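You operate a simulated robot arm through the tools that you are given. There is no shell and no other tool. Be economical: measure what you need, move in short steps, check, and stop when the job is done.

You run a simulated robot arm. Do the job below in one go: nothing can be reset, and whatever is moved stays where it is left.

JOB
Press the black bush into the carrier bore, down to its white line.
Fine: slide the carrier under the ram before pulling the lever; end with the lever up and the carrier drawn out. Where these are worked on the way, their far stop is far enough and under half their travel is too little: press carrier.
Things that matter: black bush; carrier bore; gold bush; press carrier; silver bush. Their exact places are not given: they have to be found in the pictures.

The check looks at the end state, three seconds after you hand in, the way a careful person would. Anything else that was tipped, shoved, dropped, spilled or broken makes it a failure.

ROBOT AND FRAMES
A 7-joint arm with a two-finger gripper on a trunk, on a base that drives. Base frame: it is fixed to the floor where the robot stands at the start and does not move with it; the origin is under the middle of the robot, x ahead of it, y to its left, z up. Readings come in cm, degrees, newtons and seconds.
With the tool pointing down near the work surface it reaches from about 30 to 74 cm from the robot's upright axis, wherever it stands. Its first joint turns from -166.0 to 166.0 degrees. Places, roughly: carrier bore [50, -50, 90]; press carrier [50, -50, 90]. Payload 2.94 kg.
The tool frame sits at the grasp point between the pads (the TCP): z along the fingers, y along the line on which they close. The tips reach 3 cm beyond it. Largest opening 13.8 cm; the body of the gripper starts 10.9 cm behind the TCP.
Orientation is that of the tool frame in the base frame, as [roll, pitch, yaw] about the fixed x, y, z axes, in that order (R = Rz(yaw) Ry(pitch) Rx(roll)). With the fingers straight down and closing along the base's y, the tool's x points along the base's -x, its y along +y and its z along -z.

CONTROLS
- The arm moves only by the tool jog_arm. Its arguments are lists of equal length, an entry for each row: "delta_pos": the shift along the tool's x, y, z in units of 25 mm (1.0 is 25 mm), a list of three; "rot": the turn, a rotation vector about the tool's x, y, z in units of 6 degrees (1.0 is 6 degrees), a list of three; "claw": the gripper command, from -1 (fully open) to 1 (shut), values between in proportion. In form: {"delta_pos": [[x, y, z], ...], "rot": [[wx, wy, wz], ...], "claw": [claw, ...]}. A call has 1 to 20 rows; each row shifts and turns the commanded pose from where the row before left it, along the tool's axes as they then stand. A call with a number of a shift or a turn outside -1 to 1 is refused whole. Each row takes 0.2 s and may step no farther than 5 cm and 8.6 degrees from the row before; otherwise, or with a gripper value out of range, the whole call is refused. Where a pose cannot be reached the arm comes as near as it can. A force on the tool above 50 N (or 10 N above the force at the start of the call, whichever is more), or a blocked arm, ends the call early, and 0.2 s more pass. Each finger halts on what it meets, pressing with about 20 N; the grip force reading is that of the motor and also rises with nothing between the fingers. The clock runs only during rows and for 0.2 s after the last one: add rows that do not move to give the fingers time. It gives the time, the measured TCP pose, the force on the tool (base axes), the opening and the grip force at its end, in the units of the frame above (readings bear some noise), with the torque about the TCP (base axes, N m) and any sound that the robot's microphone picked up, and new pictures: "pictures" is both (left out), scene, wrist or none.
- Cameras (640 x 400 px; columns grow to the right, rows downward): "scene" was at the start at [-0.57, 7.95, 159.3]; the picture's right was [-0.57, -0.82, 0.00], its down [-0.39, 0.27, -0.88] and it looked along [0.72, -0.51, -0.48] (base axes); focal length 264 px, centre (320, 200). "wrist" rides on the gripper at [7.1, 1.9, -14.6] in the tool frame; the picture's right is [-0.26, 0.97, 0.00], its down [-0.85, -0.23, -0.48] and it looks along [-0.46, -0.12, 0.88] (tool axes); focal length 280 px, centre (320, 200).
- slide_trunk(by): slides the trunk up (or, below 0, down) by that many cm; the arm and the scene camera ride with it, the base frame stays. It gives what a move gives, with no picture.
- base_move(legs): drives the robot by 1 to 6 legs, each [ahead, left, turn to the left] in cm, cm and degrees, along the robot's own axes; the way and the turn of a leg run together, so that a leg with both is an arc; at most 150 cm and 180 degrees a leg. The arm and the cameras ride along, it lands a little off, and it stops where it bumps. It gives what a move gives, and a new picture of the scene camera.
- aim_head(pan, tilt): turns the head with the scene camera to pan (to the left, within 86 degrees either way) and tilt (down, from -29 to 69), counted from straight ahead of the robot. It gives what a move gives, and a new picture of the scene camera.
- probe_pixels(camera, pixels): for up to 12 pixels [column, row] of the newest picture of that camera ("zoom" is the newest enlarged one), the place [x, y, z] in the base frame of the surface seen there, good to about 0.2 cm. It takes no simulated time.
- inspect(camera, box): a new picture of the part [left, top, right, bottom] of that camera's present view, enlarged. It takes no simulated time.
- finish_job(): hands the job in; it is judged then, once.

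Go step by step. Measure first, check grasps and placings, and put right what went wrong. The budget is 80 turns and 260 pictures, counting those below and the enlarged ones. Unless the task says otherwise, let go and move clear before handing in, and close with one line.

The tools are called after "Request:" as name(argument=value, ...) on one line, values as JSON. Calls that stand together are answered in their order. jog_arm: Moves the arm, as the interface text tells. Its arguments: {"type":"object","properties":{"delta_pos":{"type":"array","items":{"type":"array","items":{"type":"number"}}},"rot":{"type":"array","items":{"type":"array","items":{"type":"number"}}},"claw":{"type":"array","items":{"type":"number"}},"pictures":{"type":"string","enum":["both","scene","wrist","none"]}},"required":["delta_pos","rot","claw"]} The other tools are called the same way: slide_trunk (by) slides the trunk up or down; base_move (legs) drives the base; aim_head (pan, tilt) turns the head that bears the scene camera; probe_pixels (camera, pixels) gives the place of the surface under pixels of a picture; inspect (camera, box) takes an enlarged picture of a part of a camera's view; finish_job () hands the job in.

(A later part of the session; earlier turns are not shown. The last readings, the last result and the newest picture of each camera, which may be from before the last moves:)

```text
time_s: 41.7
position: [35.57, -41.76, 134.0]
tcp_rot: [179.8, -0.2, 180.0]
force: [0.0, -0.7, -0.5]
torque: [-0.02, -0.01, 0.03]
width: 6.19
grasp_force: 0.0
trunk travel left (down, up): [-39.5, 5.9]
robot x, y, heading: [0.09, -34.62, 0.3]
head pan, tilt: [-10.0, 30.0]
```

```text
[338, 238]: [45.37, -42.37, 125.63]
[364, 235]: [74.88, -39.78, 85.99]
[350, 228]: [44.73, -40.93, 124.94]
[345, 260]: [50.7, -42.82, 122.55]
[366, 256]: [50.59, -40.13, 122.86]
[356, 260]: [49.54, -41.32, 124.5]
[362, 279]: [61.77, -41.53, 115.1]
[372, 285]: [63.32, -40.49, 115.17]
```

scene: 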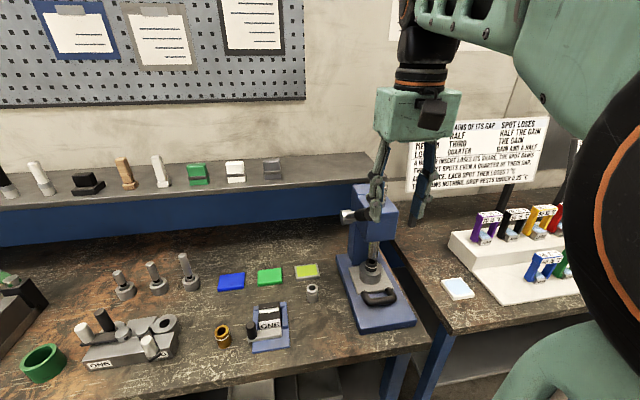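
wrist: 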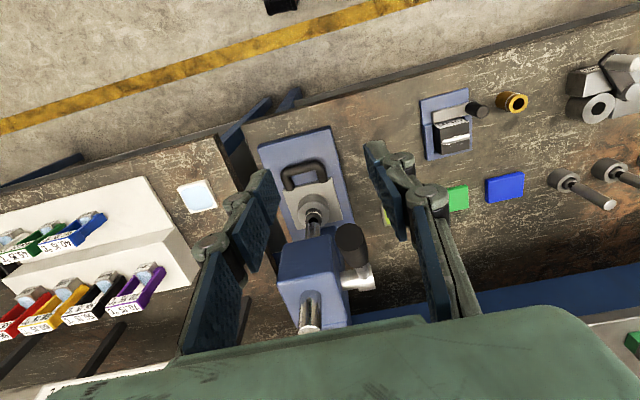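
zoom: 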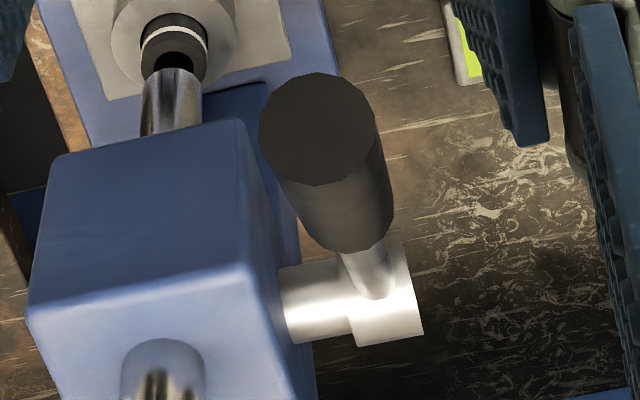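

Knob axis is at y≈-41.5. Moving over it and descending to grip at (47.6,-41.5,123.8).

Request:
jog_arm(delta_pos=[[-0.8, 0.1, 0], [-0.8, 0, 0], [-0.8, 0, 0], [-0.8, 0, 0], [-0.8, 0, 0], [-0.8, 0, 0], [0, 0, 0.8], [0, 0, 0.8], [0, 0, 0.8], [0, 0, 0.8], [0, 0, 0.88], [0, 0, 0]], rot=[[0, 0, 0], [0, 0, 0], [0, 0, 0], [0, 0, 0], [0, 0, 0], [0, 0, 0], [0, 0, 0], [0, 0, 0], [0, 0, 0], [0, 0, 0], [0, 0, 0], [0, 0, 0]], claw=[0.1, 0.1, 0.1, 0.1, 0.1, 0.1, 0.1, 0.1, 0.1, 0.1, 0.1, 0.1])

```text
time_s: 44.3
position: [47.43, -41.66, 124.14]
tcp_rot: [179.8, 0.0, 179.9]
force: [0.9, 0.7, 0.1]
torque: [-0.03, 0.01, 0.02]
width: 6.2
grasp_force: 0.1
trunk travel left (down, up): [-39.5, 5.9]
robot x, y, heading: [0.23, -34.43, 0.2]
head pan, tilt: [-10.0, 30.0]
```

scene: 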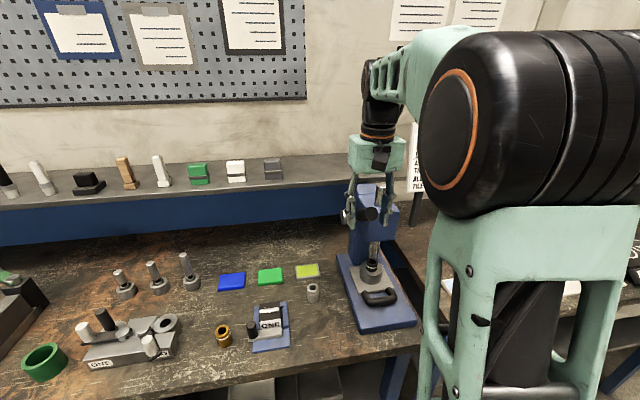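
wrist: 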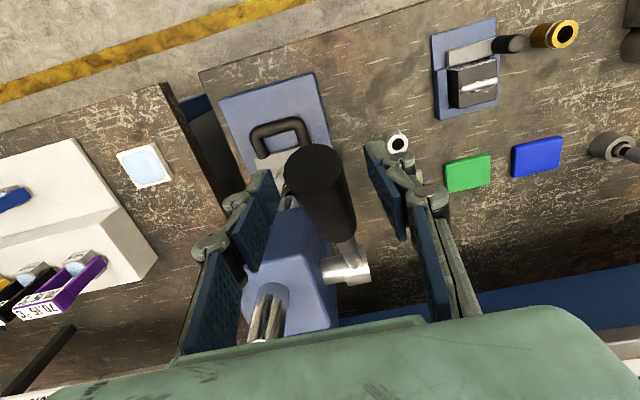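

Knob is between the fingers; closing on it.

Request:
jog_arm(delta_pos=[[0, 0, 0], [0, 0, 0], [0, 0, 0], [0, 0, 0]], rot=[[0, 0, 0], [0, 0, 0], [0, 0, 0], [0, 0, 0]], claw=[0.9, 0.9, 0.9, 0.9], pictures="wrist")

Request:
inspect(camera="scene", box=[320, 180, 440, 330])

```text
time_s: 45.3
position: [47.48, -41.48, 123.91]
tcp_rot: [179.8, -0.1, -179.9]
force: [-2.0, 6.1, -3.3]
torque: [-0.07, -0.13, -0.16]
width: 2.84
grasp_force: 44.9
trunk travel left (down, up): [-39.5, 5.9]
robot x, y, heading: [-0.31, -34.31, 0.4]
head pan, tilt: [-10.0, 30.0]
```

wrist: 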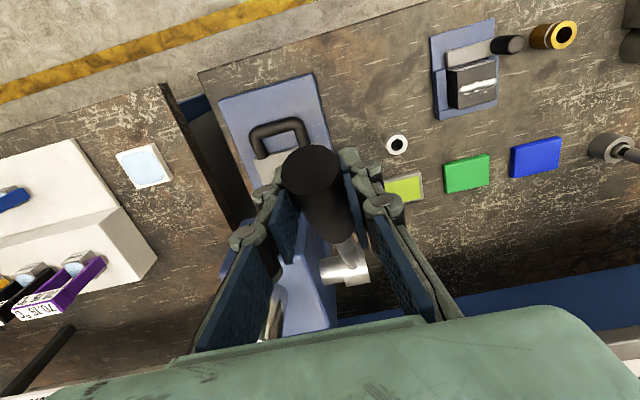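

```text
2.67 times, centred on (380, 255) of scene
```

zoom: 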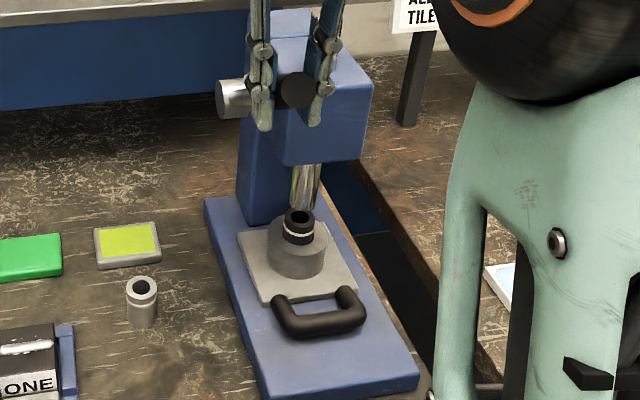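

Knob gripped (2.84 cm). I'll swing it down about 20° along its arc, then check the ram.

Request:
jog_arm(delta_pos=[[0.186, 0, 0.28], [0.186, 0, 0.28], [0.152, 0, 0.278], [0.152, 0, 0.278], [0.126, 0, 0.292], [0.126, 0, 0.292], [0.102, 0, 0.3], [0.102, 0, 0.3], [0, 0, 0]], rot=[[0, 0, 0], [0, 0, 0], [0, 0, 0], [0, 0, 0], [0, 0, 0], [0, 0, 0], [0, 0, 0], [0, 0, 0], [0, 0, 0]], claw=[0.9, 0.9, 0.9, 0.9, 0.9, 0.9, 0.9, 0.9, 0.9])

Request:
inspect(camera="scene", box=[320, 180, 440, 330])

```text
time_s: 47.3
position: [44.74, -41.55, 118.13]
tcp_rot: [179.8, -0.1, -179.9]
force: [1.4, 6.8, 5.7]
torque: [0.0, -0.98, 0.06]
width: 2.81
grasp_force: 44.9
trunk travel left (down, up): [-39.5, 5.9]
robot x, y, heading: [-0.14, -34.76, 0.1]
head pan, tilt: [-10.0, 30.0]
```

scene: 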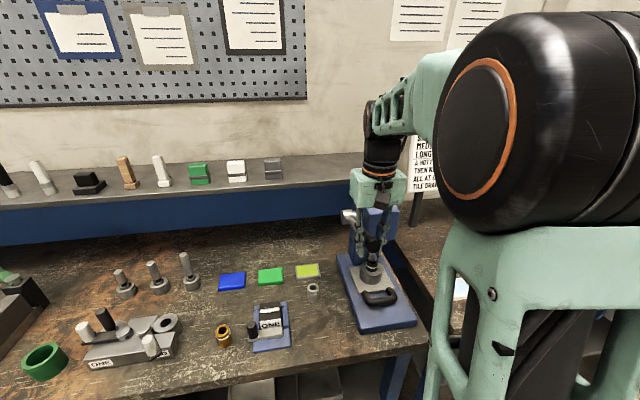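
wrist: 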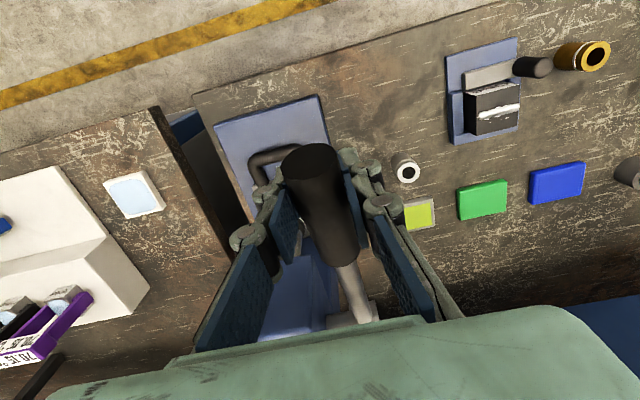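

```text
2.67 times, centred on (380, 255) of scene
```

zoom: 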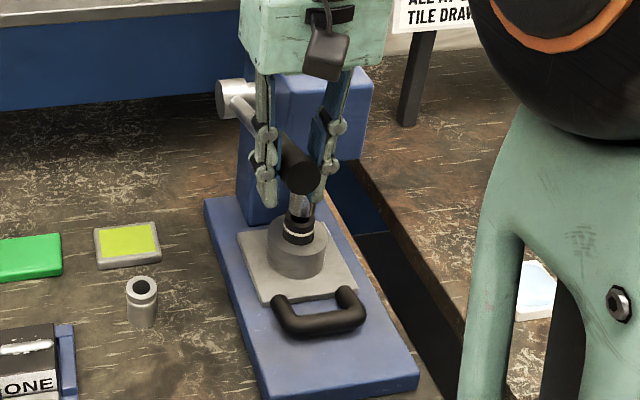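

The lever follows with little force. I'll check the ram bottom from the enlarged picture.

Request:
inspect(camera="scene", box=[350, 240, 396, 290])

```text
8.00 times, centred on (373, 265) of scene
```

zoom: 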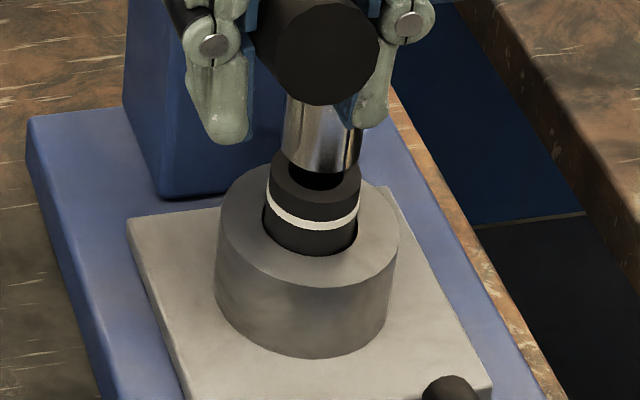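

Request:
probe_pixels(camera="zoom", pixels=[[320, 168], [320, 150], [318, 200], [315, 220], [314, 226], [313, 240], [313, 251], [310, 272]])

```text
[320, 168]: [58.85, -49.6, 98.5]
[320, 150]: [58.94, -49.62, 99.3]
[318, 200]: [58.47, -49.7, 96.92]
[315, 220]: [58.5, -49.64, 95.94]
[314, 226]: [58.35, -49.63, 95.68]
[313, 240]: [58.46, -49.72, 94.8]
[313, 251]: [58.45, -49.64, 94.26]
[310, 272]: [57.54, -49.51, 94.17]
```

The ram has dropped to 98.4 (≈0.09 cm per degree). About 16° remains to contact the bush. Swinging to horizontal.

Request:
jog_arm(delta_pos=[[0.06, 0, 0.248], [0.06, 0, 0.248], [0.044, 0, 0.25], [0.044, 0, 0.25], [0.028, 0, 0.252], [0.028, 0, 0.252], [0.008, 0, 0.254], [0.008, 0, 0.254], [0, 0, 0]], rot=[[0, 0, 0], [0, 0, 0], [0, 0, 0], [0, 0, 0], [0, 0, 0], [0, 0, 0], [0, 0, 0], [0, 0, 0], [0, 0, 0]], claw=[0.9, 0.9, 0.9, 0.9, 0.9, 0.9, 0.9, 0.9, 0.9], pictures="scene")

Request:
inspect(camera="scene", box=[340, 230, 396, 290])

```text
time_s: 49.3
position: [43.92, -41.45, 113.18]
tcp_rot: [179.8, 0.0, 179.9]
force: [-3.9, 6.2, 5.8]
torque: [-0.09, -1.01, -0.07]
width: 2.76
grasp_force: 45.1
trunk travel left (down, up): [-39.5, 5.9]
robot x, y, heading: [0.08, -34.9, 0.1]
head pan, tilt: [-10.0, 30.0]
```

scene: 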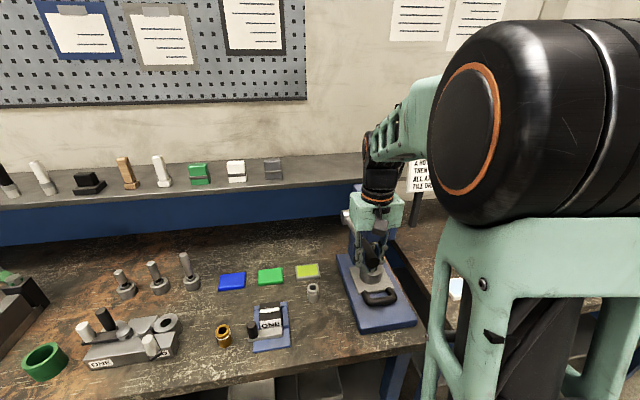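

```text
6.67 times, centred on (368, 260) of scene
```

zoom: 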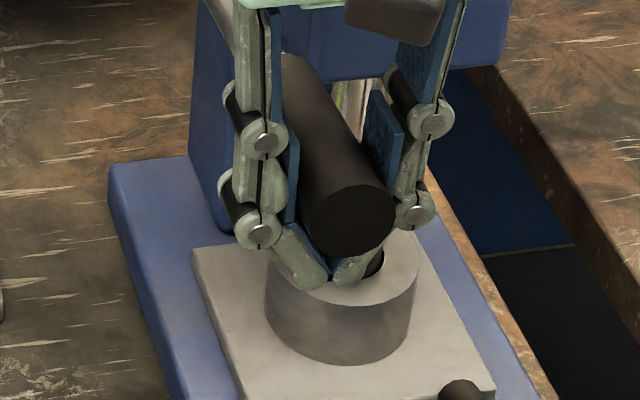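

The scene view is now blocked by the knob; I'll check whether the wrist camera sees the bush, near (294,245).

Request:
inspect(camera="wrist", box=[200, 150, 400, 310])

```text
2.50 times, centred on (300, 230) of wrist
```

zoom: 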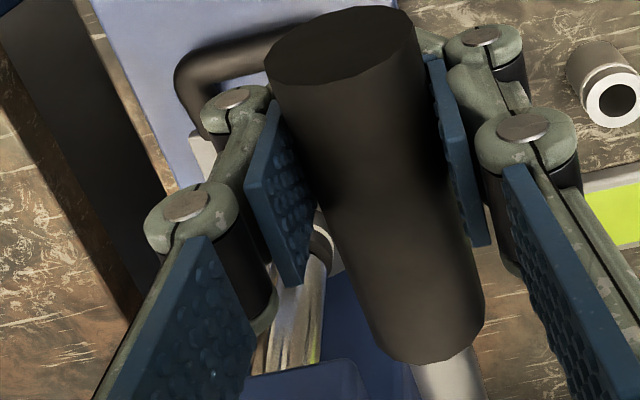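

Not a useful view. I'll go on in small steps, watching the force, and check by swinging back up. Next step to about -10°.

Request:
jog_arm(delta_pos=[[-0.008, 0, 0.254], [-0.008, 0, 0.254], [0, 0, 0]], rot=[[0, 0, 0], [0, 0, 0], [0, 0, 0]], claw=[0.9, 0.9, 0.9], pictures="none")

Request:
jog_arm(delta_pos=[[-0.028, 0, 0.252], [-0.028, 0, 0.252], [0, 0, 0]], rot=[[0, 0, 0], [0, 0, 0], [0, 0, 0]], claw=[0.9, 0.9, 0.9], pictures="wrist")

```text
time_s: 50.1
position: [43.78, -41.48, 111.93]
tcp_rot: [179.9, 0.0, 180.0]
force: [-6.6, 3.9, 4.2]
torque: [-0.06, -0.87, 0.01]
width: 2.76
grasp_force: 44.9
trunk travel left (down, up): [-39.5, 5.9]
robot x, y, heading: [-0.23, -34.52, 0.1]
head pan, tilt: [-10.0, 30.0]
```

```text
time_s: 50.9
position: [44.08, -41.38, 110.65]
tcp_rot: [179.9, 0.2, 179.9]
force: [-6.1, 0.1, 2.3]
torque: [-0.14, -0.45, 0.01]
width: 2.74
grasp_force: 44.8
trunk travel left (down, up): [-39.5, 5.9]
robot x, y, heading: [0.03, -34.58, 0.3]
head pan, tilt: [-10.0, 30.0]
```

wrist: 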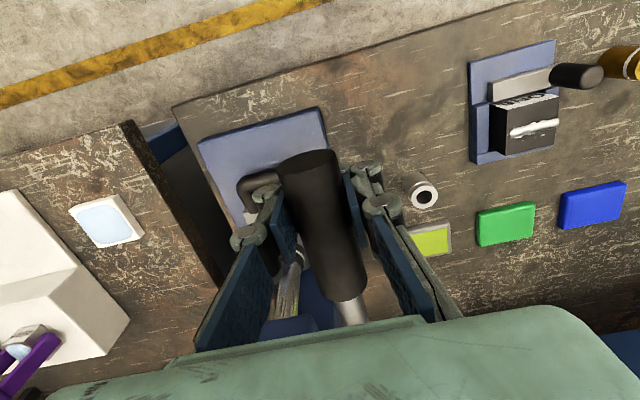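

Still no clear resistance. Two more small steps, to -12° and then -14°.

Request:
jog_arm(delta_pos=[[-0.044, 0, 0.25], [-0.044, 0, 0.25], [0, 0, 0]], rot=[[0, 0, 0], [0, 0, 0], [0, 0, 0]], claw=[0.9, 0.9, 0.9], pictures="none")

Request:
inspect(camera="wrist", box=[240, 200, 340, 330])

Request:
inspect(camera="scene", box=[340, 220, 396, 290])

```text
time_s: 51.7
position: [44.16, -41.45, 109.54]
tcp_rot: [179.9, 0.1, 179.9]
force: [-10.7, 0.9, 2.8]
torque: [-0.01, -1.07, -0.02]
width: 2.71
grasp_force: 44.1
trunk travel left (down, up): [-39.5, 5.9]
robot x, y, heading: [0.1, -34.65, 0.3]
head pan, tilt: [-10.0, 30.0]
```

```text
3.08 times, centred on (290, 265) of wrist
```

zoom: 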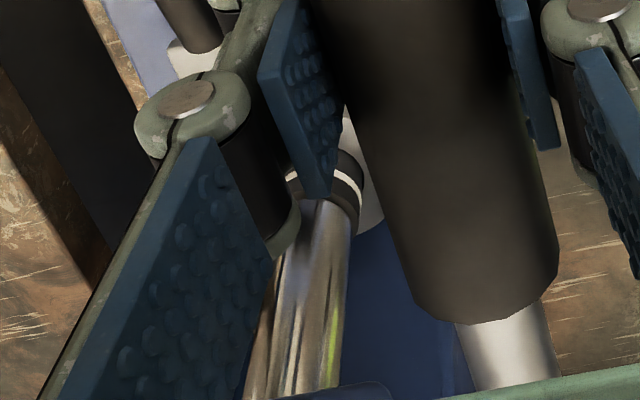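

```text
5.71 times, centred on (368, 255) of scene
```

zoom: 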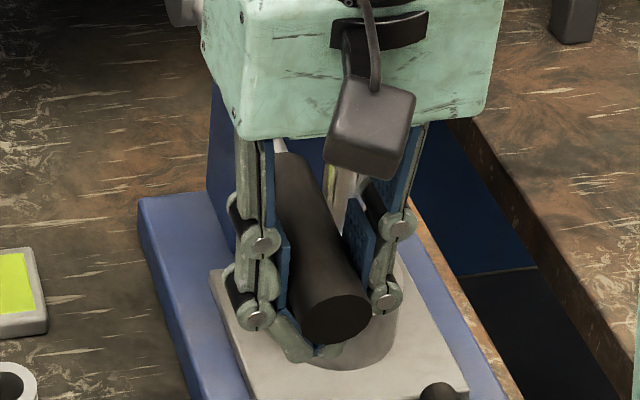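

The wrist zoom does show the ram bottom, the white line at (350,192) and the ring rim beside it, which is useful. Probing them.

Request:
inspect(camera="wrist", box=[325, 225, 375, 290])

Request:
inspect(camera="wrist", box=[278, 230, 318, 280])

Request:
probe_pixels(camera="wrist", pixels=[[297, 266], [300, 270], [303, 262], [306, 262], [307, 265], [309, 268], [310, 262]])

```text
6.15 times, centred on (350, 258) of wrist
```

zoom: 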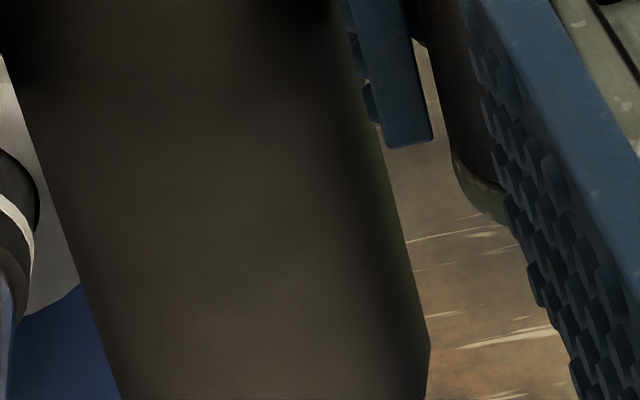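

```text
8.00 times, centred on (298, 255) of wrist
```

zoom: 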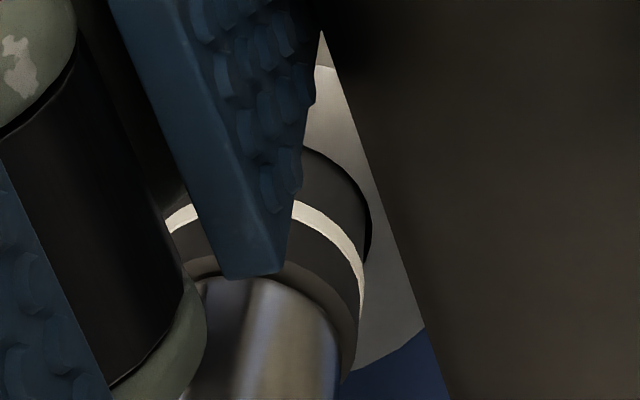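

```text
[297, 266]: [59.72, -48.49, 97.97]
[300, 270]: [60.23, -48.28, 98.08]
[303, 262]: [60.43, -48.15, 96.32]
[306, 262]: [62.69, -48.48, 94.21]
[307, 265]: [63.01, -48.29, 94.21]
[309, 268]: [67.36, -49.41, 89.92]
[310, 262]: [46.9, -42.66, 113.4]
```

This 8× view shows the line clearly above the rim, with the ram about at the bush top. I'll continue 4° and look again.

Request:
jog_arm(delta_pos=[[-0.06, 0, 0.248], [-0.06, 0, 0.248], [0, 0, 0], [0, 0, 0]], rot=[[0, 0, 0], [0, 0, 0], [0, 0, 0], [0, 0, 0]], claw=[0.9, 0.9, 0.9, 0.9], pictures="none")

Request:
inspect(camera="wrist", box=[278, 230, 318, 280])

```text
time_s: 52.7
position: [44.45, -41.44, 108.23]
tcp_rot: [179.8, 0.1, 179.9]
force: [-10.0, 2.2, 1.8]
torque: [-0.05, -0.89, 0.0]
width: 2.72
grasp_force: 44.6
trunk travel left (down, up): [-39.5, 5.9]
robot x, y, heading: [0.17, -34.57, 0.3]
head pan, tilt: [-10.0, 30.0]
```

```text
8.00 times, centred on (298, 255) of wrist
```

zoom: 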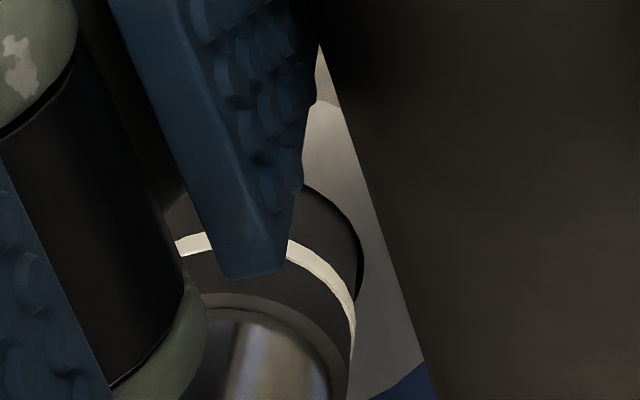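

The bush hasn't moved yet; the ram is at or just above its top. Another 4°, easing x slightly.

Request:
jog_arm(delta_pos=[[-0.05, 0, 0.242], [-0.05, 0, 0.242], [0, 0, 0], [0, 0, 0]], rot=[[0, 0, 0], [0, 0, 0], [0, 0, 0], [0, 0, 0]], claw=[0.9, 0.9, 0.9, 0.9], pictures="none")

Request:
inspect(camera="wrist", box=[278, 235, 318, 285])

```text
time_s: 53.7
position: [44.8, -41.44, 107.02]
tcp_rot: [179.7, 0.1, 180.0]
force: [-7.3, 1.8, 10.4]
torque: [-0.06, -0.99, 0.02]
width: 2.73
grasp_force: 44.8
trunk travel left (down, up): [-39.5, 5.9]
robot x, y, heading: [0.29, -34.48, 0.1]
head pan, tilt: [-10.0, 30.0]
```

```text
8.00 times, centred on (298, 260) of wrist
```

zoom: 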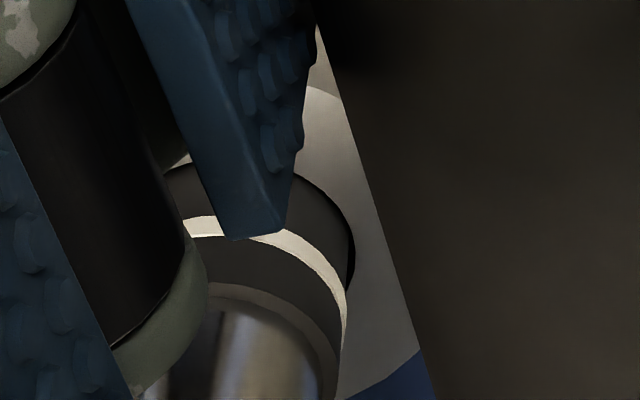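

Vertical load rose to 10 N: the ram has met the bush. Continuing 8° along the arc.

Request:
jog_arm(delta_pos=[[-0.094, 0, 0.234], [-0.094, 0, 0.234], [-0.112, 0, 0.228], [-0.112, 0, 0.228], [0, 0, 0], [0, 0, 0]], rot=[[0, 0, 0], [0, 0, 0], [0, 0, 0], [0, 0, 0], [0, 0, 0], [0, 0, 0]], claw=[0.9, 0.9, 0.9, 0.9, 0.9, 0.9], pictures="none")

Request:
inspect(camera="wrist", box=[268, 235, 328, 310])

```text
time_s: 55.1
position: [45.58, -41.43, 104.67]
tcp_rot: [179.8, -0.1, -180.0]
force: [-20.3, -1.5, -0.2]
torque: [-0.04, -0.86, 0.07]
width: 2.71
grasp_force: 44.6
trunk travel left (down, up): [-39.5, 5.9]
robot x, y, heading: [-0.14, -34.97, 0.1]
head pan, tilt: [-10.0, 30.0]
```

```text
5.33 times, centred on (298, 272) of wrist
```

zoom: 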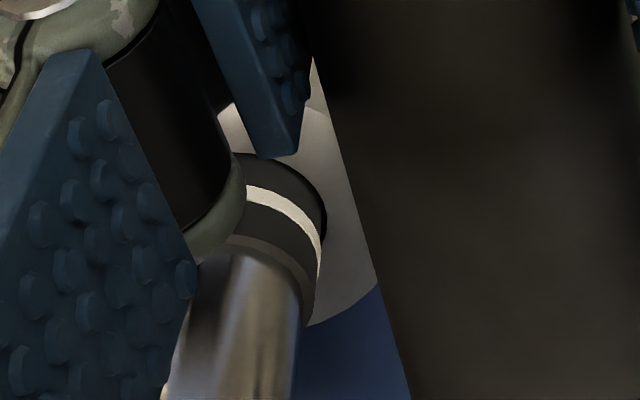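

The x load shows the true pivot is a little further back, about (63.4,112.7) with r≈19.5. I'll correct the arc and continue to about -30°.

Request:
jog_arm(delta_pos=[[-0.05, 0, 0.21], [-0.05, 0, 0.21], [-0.06, 0, 0.22], [0, 0, 0], [0, 0, 0]], rot=[[0, 0, 0], [0, 0, 0], [0, 0, 0], [0, 0, 0], [0, 0, 0]], claw=[0.9, 0.9, 0.9, 0.9, 0.9], pictures="none")

Request:
inspect(camera="wrist", box=[268, 235, 328, 310])

```text
time_s: 56.3
position: [46.35, -41.48, 103.21]
tcp_rot: [179.8, 0.3, -180.0]
force: [-1.9, -1.5, 13.1]
torque: [-0.01, -0.88, 0.02]
width: 2.69
grasp_force: 44.5
trunk travel left (down, up): [-39.5, 5.9]
robot x, y, heading: [-0.13, -34.64, 0.2]
head pan, tilt: [-10.0, 30.0]
```

```text
5.33 times, centred on (298, 272) of wrist
```

zoom: 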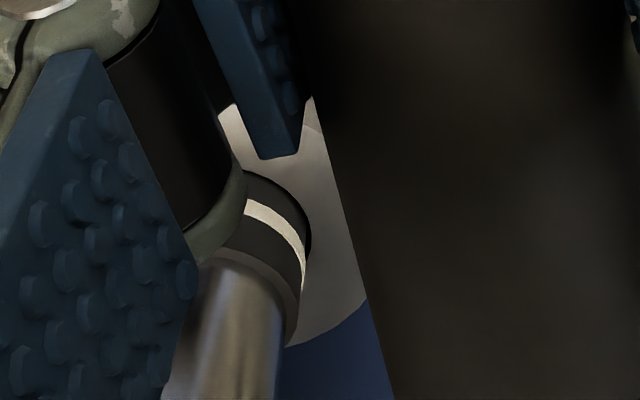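

The line-to-rim gap is beginning to shrink. Measuring it.

Request:
probe_pixels(camera="zoom", pixels=[[250, 285], [255, 272], [258, 250], [285, 262], [272, 228], [275, 215], [300, 250], [290, 195], [285, 275], [320, 280]])

```text
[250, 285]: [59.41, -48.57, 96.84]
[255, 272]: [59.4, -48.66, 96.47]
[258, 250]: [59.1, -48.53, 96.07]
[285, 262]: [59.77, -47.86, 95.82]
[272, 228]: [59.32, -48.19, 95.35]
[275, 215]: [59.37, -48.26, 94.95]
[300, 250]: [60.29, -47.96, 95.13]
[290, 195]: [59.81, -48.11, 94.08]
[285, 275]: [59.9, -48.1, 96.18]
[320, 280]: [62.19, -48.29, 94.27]
```

The line is at about 95.1, down 0.7 cm, with about 1.0 cm left. Continuing to about -36°.

Request:
jog_arm(delta_pos=[[-0.11, 0, 0.2], [-0.11, 0, 0.2], [-0.12, 0, 0.2], [-0.12, 0, 0.2], [0, 0, 0], [0, 0, 0]], rot=[[0, 0, 0], [0, 0, 0], [0, 0, 0], [0, 0, 0], [0, 0, 0], [0, 0, 0]], claw=[0.9, 0.9, 0.9, 0.9, 0.9, 0.9], pictures="none")

Request:
inspect(camera="wrist", box=[262, 235, 322, 310])

```text
time_s: 57.7
position: [47.34, -41.46, 101.1]
tcp_rot: [179.7, -0.1, -180.0]
force: [-12.2, 1.5, 5.2]
torque: [-0.08, -0.84, 0.12]
width: 2.65
grasp_force: 44.0
trunk travel left (down, up): [-39.5, 5.9]
robot x, y, heading: [-0.11, -34.61, 0.3]
head pan, tilt: [-10.0, 30.0]
```

```text
5.33 times, centred on (292, 272) of wrist
```

zoom: 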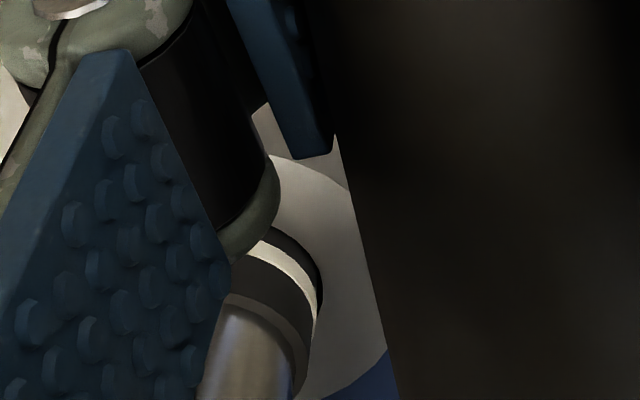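

The line is getting close to the rim. Measuring again.

Request:
probe_pixels(camera="zoom", pixels=[[265, 249], [285, 262], [300, 278], [310, 300], [283, 250], [281, 242], [300, 238], [255, 285], [250, 306], [280, 320]])

```text
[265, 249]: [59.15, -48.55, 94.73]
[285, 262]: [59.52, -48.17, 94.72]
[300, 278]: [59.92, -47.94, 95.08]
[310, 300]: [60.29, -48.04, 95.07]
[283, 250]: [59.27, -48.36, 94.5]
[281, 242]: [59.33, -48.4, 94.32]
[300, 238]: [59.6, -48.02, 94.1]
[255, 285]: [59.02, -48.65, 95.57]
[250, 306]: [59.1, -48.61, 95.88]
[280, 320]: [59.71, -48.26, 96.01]
```

The line centre is about 0.55 cm above the rim (94.15). Another 6°.

Request:
jog_arm(delta_pos=[[-0.12, 0, 0.155], [-0.12, 0, 0.155], [-0.13, 0, 0.155], [-0.13, 0, 0.155], [0, 0, 0], [0, 0, 0]], rot=[[0, 0, 0], [0, 0, 0], [0, 0, 0], [0, 0, 0], [0, 0, 0], [0, 0, 0]], claw=[0.9, 0.9, 0.9, 0.9, 0.9, 0.9], pictures="none")

Request:
inspect(camera="wrist", box=[257, 245, 317, 320])

```text
time_s: 59.1
position: [48.53, -41.44, 99.5]
tcp_rot: [179.8, -0.1, -179.9]
force: [-19.6, 1.4, -1.6]
torque: [-0.13, -1.22, 0.03]
width: 2.65
grasp_force: 44.0
trunk travel left (down, up): [-39.5, 5.9]
robot x, y, heading: [-0.08, -34.38, 0.4]
head pan, tilt: [-10.0, 30.0]
```

```text
5.33 times, centred on (287, 282) of wrist
```

zoom: 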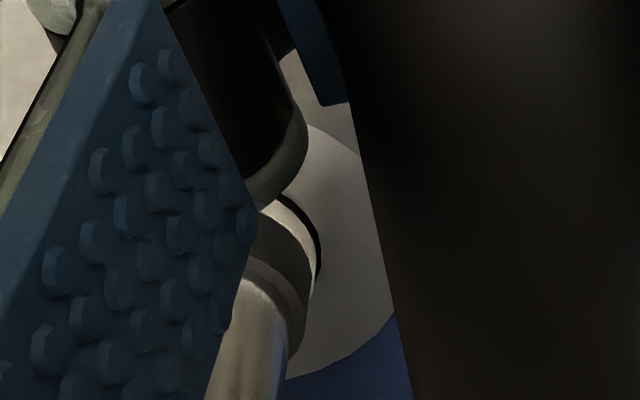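

Request:
inspect(camera="wrist", box=[278, 275, 298, 300])

Request:
probe_pixels(camera="zoom", pixels=[[200, 130], [250, 150], [300, 200], [320, 120], [330, 160], [180, 250], [400, 200]])

```text
16.00 times, centred on (288, 288) of wrist
```

zoom: 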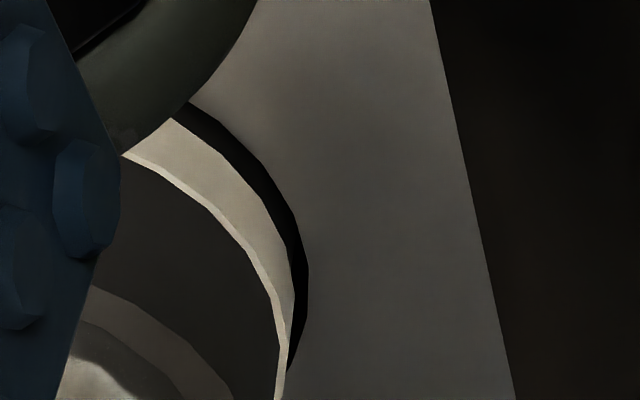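

```text
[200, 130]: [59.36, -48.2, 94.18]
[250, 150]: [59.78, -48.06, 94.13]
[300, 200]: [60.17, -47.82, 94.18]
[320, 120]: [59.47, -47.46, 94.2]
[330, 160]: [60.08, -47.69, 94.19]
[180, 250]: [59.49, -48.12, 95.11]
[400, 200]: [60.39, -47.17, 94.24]
```

The white line now borders the rim gap. Probing heights on the line itself.

Request:
probe_pixels(camera="zoom", pixels=[[205, 135], [210, 160], [200, 185], [235, 215], [250, 190], [268, 215], [258, 250], [285, 260], [272, 290], [280, 180], [300, 260], [215, 240]])

```text
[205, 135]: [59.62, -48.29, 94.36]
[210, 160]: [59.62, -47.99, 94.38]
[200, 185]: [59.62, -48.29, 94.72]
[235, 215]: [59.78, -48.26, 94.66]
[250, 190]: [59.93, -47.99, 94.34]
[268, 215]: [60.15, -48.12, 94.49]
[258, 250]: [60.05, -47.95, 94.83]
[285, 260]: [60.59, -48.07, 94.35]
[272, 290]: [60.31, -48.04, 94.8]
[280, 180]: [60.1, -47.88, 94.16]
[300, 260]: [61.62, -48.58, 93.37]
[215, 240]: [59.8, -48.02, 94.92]
```

The line centre is about 0.25 cm above the rim. One last short step of about 4°.

Request:
jog_arm(delta_pos=[[-0.06, 0, 0.12], [-0.07, 0, 0.12], [-0.07, 0, 0.12], [0, 0, 0], [0, 0, 0]], rot=[[0, 0, 0], [0, 0, 0], [0, 0, 0], [0, 0, 0], [0, 0, 0]], claw=[0.9, 0.9, 0.9, 0.9, 0.9], pictures="none")

Request:
inspect(camera="wrist", box=[276, 278, 296, 303])

```text
time_s: 60.3
position: [49.15, -41.4, 98.83]
tcp_rot: [179.8, 0.3, -180.0]
force: [-10.2, 2.3, 7.0]
torque: [-0.06, -1.21, 0.01]
width: 2.66
grasp_force: 44.0
trunk travel left (down, up): [-39.5, 5.9]
robot x, y, heading: [-0.4, -34.54, 0.2]
head pan, tilt: [-10.0, 30.0]
```

```text
16.00 times, centred on (286, 290) of wrist
```

zoom: 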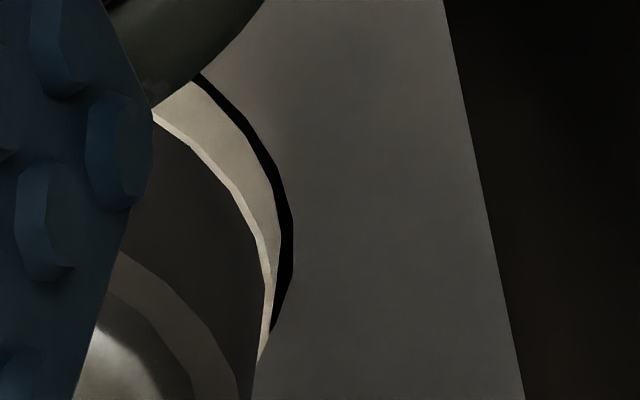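

Request:
probe_pixels(camera="zoom", pixels=[[200, 110], [215, 110], [235, 150], [180, 130], [200, 155], [225, 185], [240, 215], [255, 165], [268, 200], [262, 280], [210, 200], [185, 330]])

```text
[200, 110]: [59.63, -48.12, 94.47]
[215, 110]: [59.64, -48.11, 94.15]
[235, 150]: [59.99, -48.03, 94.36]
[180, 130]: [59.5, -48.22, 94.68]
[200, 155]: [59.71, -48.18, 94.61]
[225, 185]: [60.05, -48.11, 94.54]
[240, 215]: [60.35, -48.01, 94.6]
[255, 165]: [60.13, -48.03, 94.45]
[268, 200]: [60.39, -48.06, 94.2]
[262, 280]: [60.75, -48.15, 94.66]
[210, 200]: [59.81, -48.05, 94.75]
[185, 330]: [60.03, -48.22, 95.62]
```

The line's lower edge is at the rim and its centre still about 0.2 cm above. One more small nudge.

Request:
jog_arm(delta_pos=[[-0.08, 0, 0.1], [-0.08, 0, 0.1], [-0.08, 0, 0.1], [0, 0, 0], [0, 0, 0]], rot=[[0, 0, 0], [0, 0, 0], [0, 0, 0], [0, 0, 0], [0, 0, 0]], claw=[0.9, 0.9, 0.9, 0.9, 0.9], pictures="none")

Request:
inspect(camera="wrist", box=[276, 280, 296, 305])

```text
time_s: 61.5
position: [50.06, -41.52, 97.84]
tcp_rot: [179.8, 0.0, -180.0]
force: [2.4, -0.4, -4.2]
torque: [0.05, -0.11, 0.0]
width: 2.39
grasp_force: 42.9
trunk travel left (down, up): [-39.5, 5.9]
robot x, y, heading: [-0.08, -34.49, -0.0]
head pan, tilt: [-10.0, 30.0]
```

```text
16.00 times, centred on (286, 292) of wrist
```

zoom: 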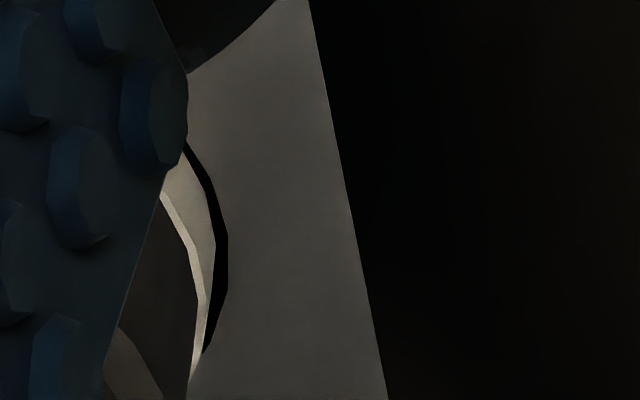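

The opening fell to 2.39 cm and the load vanished, so the grip has slipped on the knob. Looking.

Request:
jog_arm(delta_pos=[[0, 0, 0]], rot=[[0, 0, 0]], claw=[0.9])

Request:
inspect(camera="scene", box=[330, 200, 420, 310])

```text
time_s: 61.9
position: [49.95, -41.52, 97.69]
tcp_rot: [179.8, -0.1, -180.0]
force: [4.8, -1.4, -3.3]
torque: [0.05, 0.15, 0.03]
width: 2.39
grasp_force: 42.8
trunk travel left (down, up): [-39.5, 5.9]
robot x, y, heading: [0.32, -34.47, 0.2]
head pan, tilt: [-10.0, 30.0]
```

scene: 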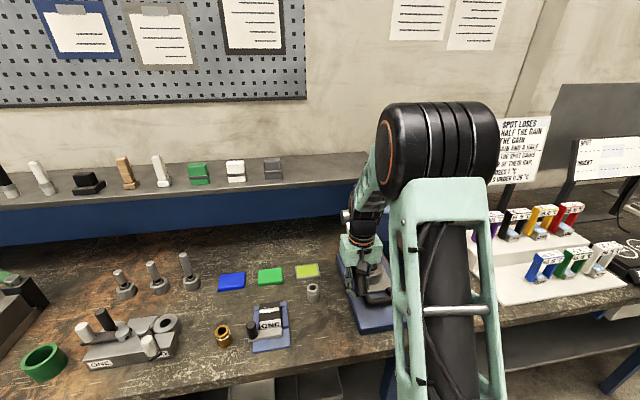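
wrist: 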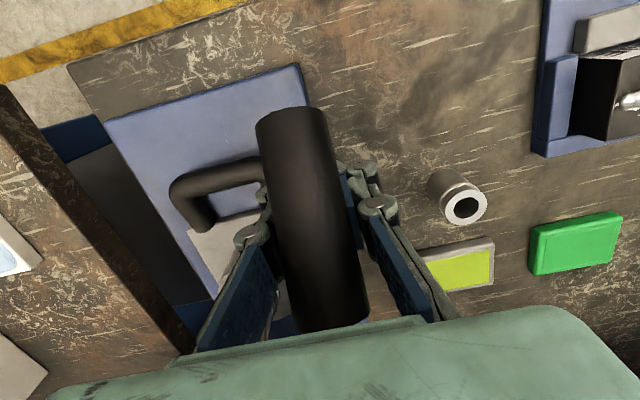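

```text
3.64 times, centred on (375, 255) of scene
```

zoom: 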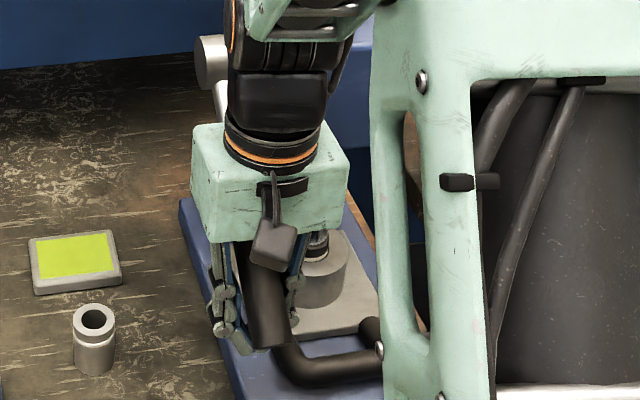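

The fingers slid down past the knob, but the bush is now visible in the scene camera at about (375,266). Enlarging.

Request:
inspect(camera="scene", box=[364, 255, 388, 280])

Request:
probe_pixels(camera="zoom", pixels=[[300, 160], [300, 180], [300, 200], [300, 220], [300, 240], [270, 200], [320, 190], [300, 140]])

```text
16.00 times, centred on (376, 268) of scene
```

zoom: 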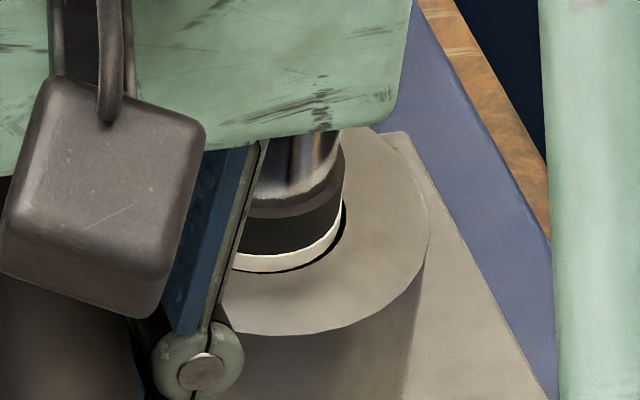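

```text
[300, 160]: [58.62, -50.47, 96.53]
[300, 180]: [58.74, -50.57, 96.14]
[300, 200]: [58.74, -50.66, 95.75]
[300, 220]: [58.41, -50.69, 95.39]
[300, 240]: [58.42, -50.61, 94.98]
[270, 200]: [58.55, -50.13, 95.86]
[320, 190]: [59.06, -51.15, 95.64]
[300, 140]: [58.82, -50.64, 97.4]
```

A good view. The line's lower edge sits just at the bore gap. I'll probe exact points on it.

Request:
probe_pixels(camera="zoom", pixels=[[270, 250], [270, 256], [270, 260], [270, 265], [270, 269], [270, 276], [270, 285], [300, 252], [300, 258], [300, 208], [300, 204], [320, 244]])

```text
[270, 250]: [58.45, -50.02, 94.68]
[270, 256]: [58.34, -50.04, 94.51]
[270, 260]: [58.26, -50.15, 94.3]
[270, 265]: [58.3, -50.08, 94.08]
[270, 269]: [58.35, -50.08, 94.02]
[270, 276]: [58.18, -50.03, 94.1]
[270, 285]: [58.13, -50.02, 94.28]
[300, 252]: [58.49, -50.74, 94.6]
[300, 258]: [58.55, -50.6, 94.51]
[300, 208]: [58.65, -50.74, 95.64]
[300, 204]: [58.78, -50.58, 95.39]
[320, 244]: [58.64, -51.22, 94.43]
```

About half of the line seems to be below the rim. I'll check the line's full width on the similar silver bush for comparison.

Request:
inspect(camera="scene", box=[300, 278, 326, 306])

Request:
probe_pixels(camera="zoom", pixels=[[320, 60], [320, 80], [320, 100], [320, 120], [320, 140], [320, 160], [320, 180], [320, 200], [320, 220], [320, 240], [320, 280], [320, 320]])

```text
14.29 times, centred on (313, 292) of scene
```

zoom: 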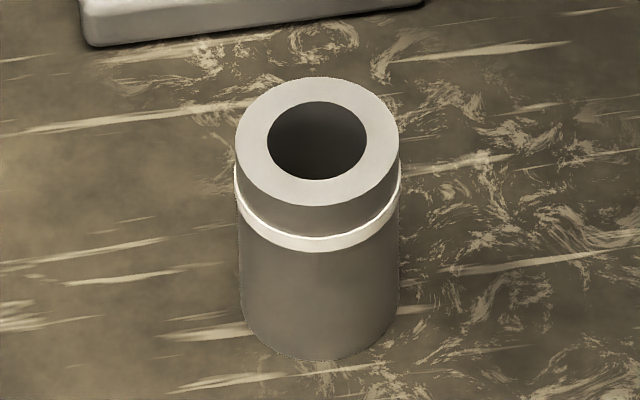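

```text
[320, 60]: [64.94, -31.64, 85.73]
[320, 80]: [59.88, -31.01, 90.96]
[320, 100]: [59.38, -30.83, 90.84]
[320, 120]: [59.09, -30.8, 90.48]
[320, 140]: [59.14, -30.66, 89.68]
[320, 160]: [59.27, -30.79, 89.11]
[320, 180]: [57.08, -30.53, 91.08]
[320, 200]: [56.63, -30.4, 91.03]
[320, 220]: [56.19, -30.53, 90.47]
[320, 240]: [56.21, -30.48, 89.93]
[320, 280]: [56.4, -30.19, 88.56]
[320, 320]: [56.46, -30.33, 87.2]
```

The line's top is about 0.35 cm above the rim and its lower part already below the rim, so its centre is close to flush. I'll stop pressing. Next I'll locate the knob so I can regrip it and raise the lever.

Request:
probe_pixels(camera="wrist", pixels=[[290, 118], [270, 120], [312, 120], [300, 170], [320, 250], [330, 310], [260, 250], [370, 230]])

```text
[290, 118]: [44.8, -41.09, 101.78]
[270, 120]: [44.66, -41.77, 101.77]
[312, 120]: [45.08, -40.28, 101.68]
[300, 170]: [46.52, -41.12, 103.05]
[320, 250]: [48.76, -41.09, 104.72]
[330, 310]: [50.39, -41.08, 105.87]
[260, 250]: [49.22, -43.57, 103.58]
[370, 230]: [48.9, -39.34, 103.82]
```

The lever really stands at -36° (surface from (44.8,101.8) to (50.4,105.9)), with the pivot at (62.3,112.9). I'll open, re-centre at (47.6,102.2) and regrip.

Request:
jog_arm(delta_pos=[[0, 0, 0], [0, 0, 0], [0, 0, 0], [0.32, 0, -0.6], [0.32, 0, -0.6], [0.3, 0, -0.6], [0, 0, 0]], rot=[[0, 0, 0], [0, 0, 0], [0, 0, 0], [0, 0, 0], [0, 0, 0], [0, 0, 0], [0, 0, 0]], claw=[0.2, 0.2, 0.2, 0.2, 0.2, 0.2, 0.2])

Request:
jog_arm(delta_pos=[[0, 0, 0], [0, 0, 0], [0, 0, 0], [0, 0, 0]], rot=[[0, 0, 0], [0, 0, 0], [0, 0, 0], [0, 0, 0]], claw=[0.9, 0.9, 0.9, 0.9], pictures="wrist")

```text
time_s: 63.5
position: [47.42, -41.51, 102.42]
tcp_rot: [179.8, -0.1, -180.0]
force: [0.5, 0.1, -1.4]
torque: [0.03, 0.0, 0.01]
width: 5.53
grasp_force: 0.0
trunk travel left (down, up): [-39.5, 5.9]
robot x, y, heading: [-0.05, -34.38, 0.2]
head pan, tilt: [-10.0, 30.0]
```

scene: 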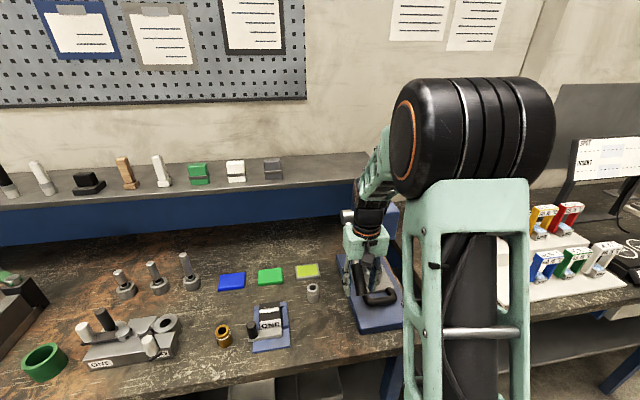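
wrist: 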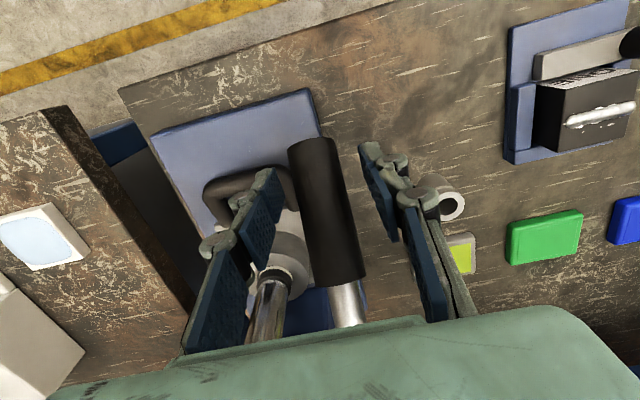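

```text
time_s: 64.5
position: [47.45, -41.45, 102.42]
tcp_rot: [179.8, -0.1, 179.9]
force: [0.3, -0.5, -0.1]
torque: [-0.05, 0.03, 0.11]
width: 2.82
grasp_force: 44.6
trunk travel left (down, up): [-39.5, 5.9]
robot x, y, heading: [0.05, -34.53, -0.1]
head pan, tilt: [-10.0, 30.0]
```

wrist: 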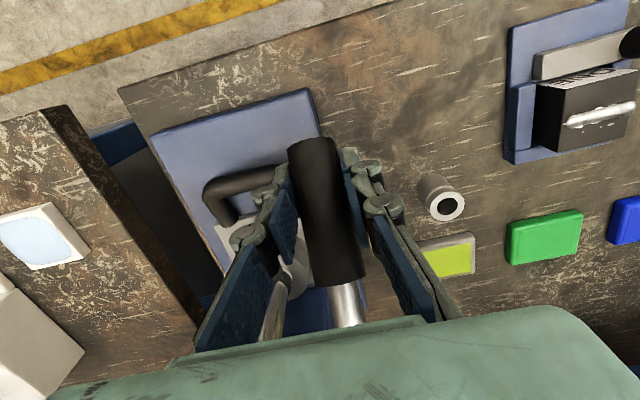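

Regripped at the knob centre (2.82 cm). Raising the lever along the arc.

Request:
jog_arm(delta_pos=[[0.29, 0, -0.45], [0.25, 0, -0.444], [0.212, 0, -0.46], [0.184, 0, -0.472], [0.148, 0, -0.484], [0.116, 0, -0.496], [0.076, 0, -0.5], [0.048, 0, -0.508], [0.008, 0, -0.508], [-0.028, 0, -0.504], [-0.06, 0, -0.504], [-0.1, 0, -0.5], [-0.128, 0, -0.492], [-0.168, 0, -0.48], [-0.196, 0, -0.464], [-0.232, 0, -0.452], [-0.26, 0, -0.436], [-0.292, 0, -0.416], [0, 0, 0]], rot=[[0, 0, 0], [0, 0, 0], [0, 0, 0], [0, 0, 0], [0, 0, 0], [0, 0, 0], [0, 0, 0], [0, 0, 0], [0, 0, 0], [0, 0, 0], [0, 0, 0], [0, 0, 0], [0, 0, 0], [0, 0, 0], [0, 0, 0], [0, 0, 0], [0, 0, 0], [0, 0, 0], [0, 0, 0]], claw=[0.9, 0.9, 0.9, 0.9, 0.9, 0.9, 0.9, 0.9, 0.9, 0.9, 0.9, 0.9, 0.9, 0.9, 0.9, 0.9, 0.9, 0.9, 0.9])

Request:
inspect(camera="scene", box=[345, 240, 405, 310])

```text
time_s: 68.5
position: [47.68, -41.5, 124.03]
tcp_rot: [179.8, 0.3, 179.9]
force: [-11.2, 0.3, 5.3]
torque: [0.0, 0.5, -0.04]
width: 2.92
grasp_force: 44.7
trunk travel left (down, up): [-39.5, 5.9]
robot x, y, heading: [-0.2, -34.17, 0.1]
head pan, tilt: [-10.0, 30.0]
```

scene: 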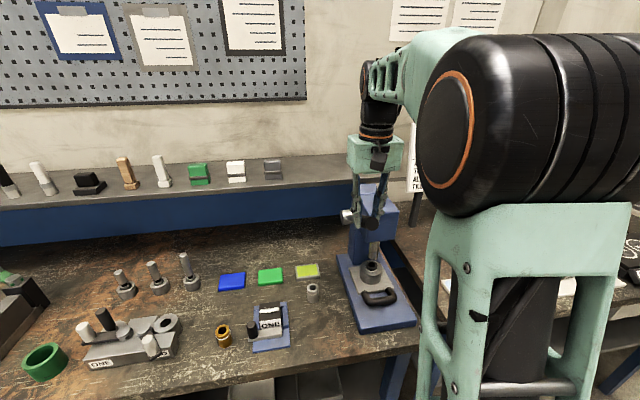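
wrist: 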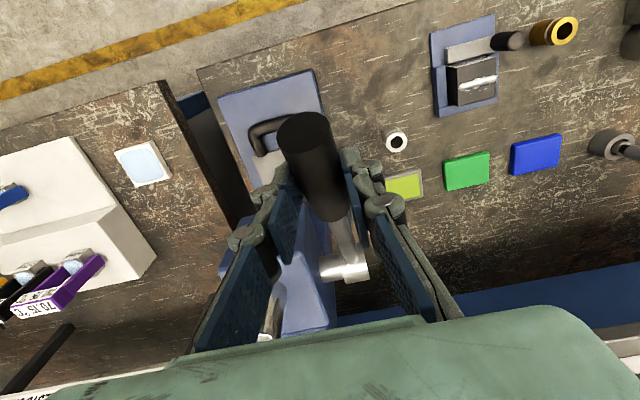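

```text
5.71 times, centred on (375, 275) of scene
```

zoom: 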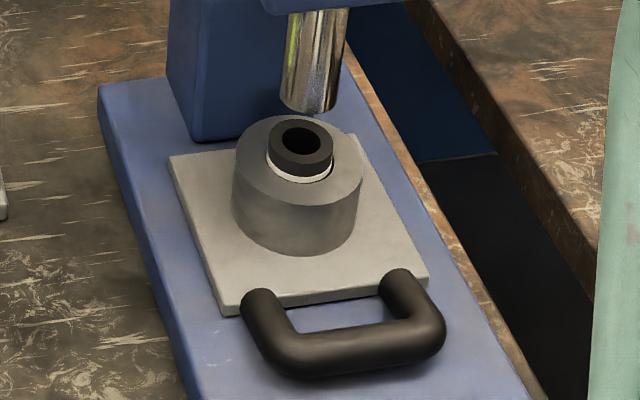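

The lever is up and the bush stays pressed in. Enlarging the bush for a careful depth check.

Request:
inspect(camera="scene", box=[364, 256, 384, 278])

Request:
probe_pixels(camera="zoom", pixels=[[270, 180], [270, 200], [270, 220], [270, 240], [270, 250], [270, 260], [270, 270], [270, 280], [270, 290], [270, 310]])

```text
16.00 times, centred on (374, 267) of scene
```

zoom: 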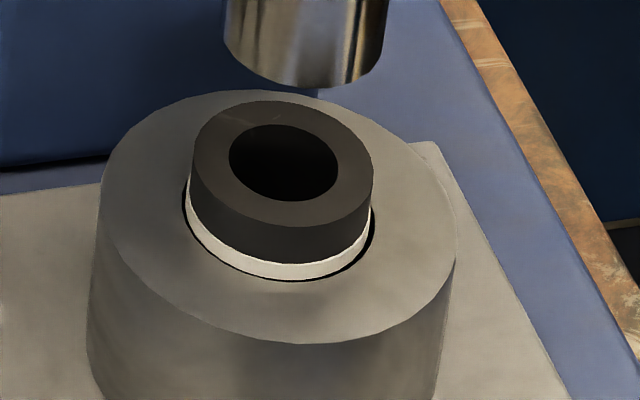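

```text
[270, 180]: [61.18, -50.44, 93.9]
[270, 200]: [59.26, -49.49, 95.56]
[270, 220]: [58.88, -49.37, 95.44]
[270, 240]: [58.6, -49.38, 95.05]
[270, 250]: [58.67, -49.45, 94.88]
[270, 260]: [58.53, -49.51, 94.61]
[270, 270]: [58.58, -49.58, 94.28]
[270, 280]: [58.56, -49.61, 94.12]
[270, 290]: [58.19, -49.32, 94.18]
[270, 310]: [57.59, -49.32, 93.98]
```

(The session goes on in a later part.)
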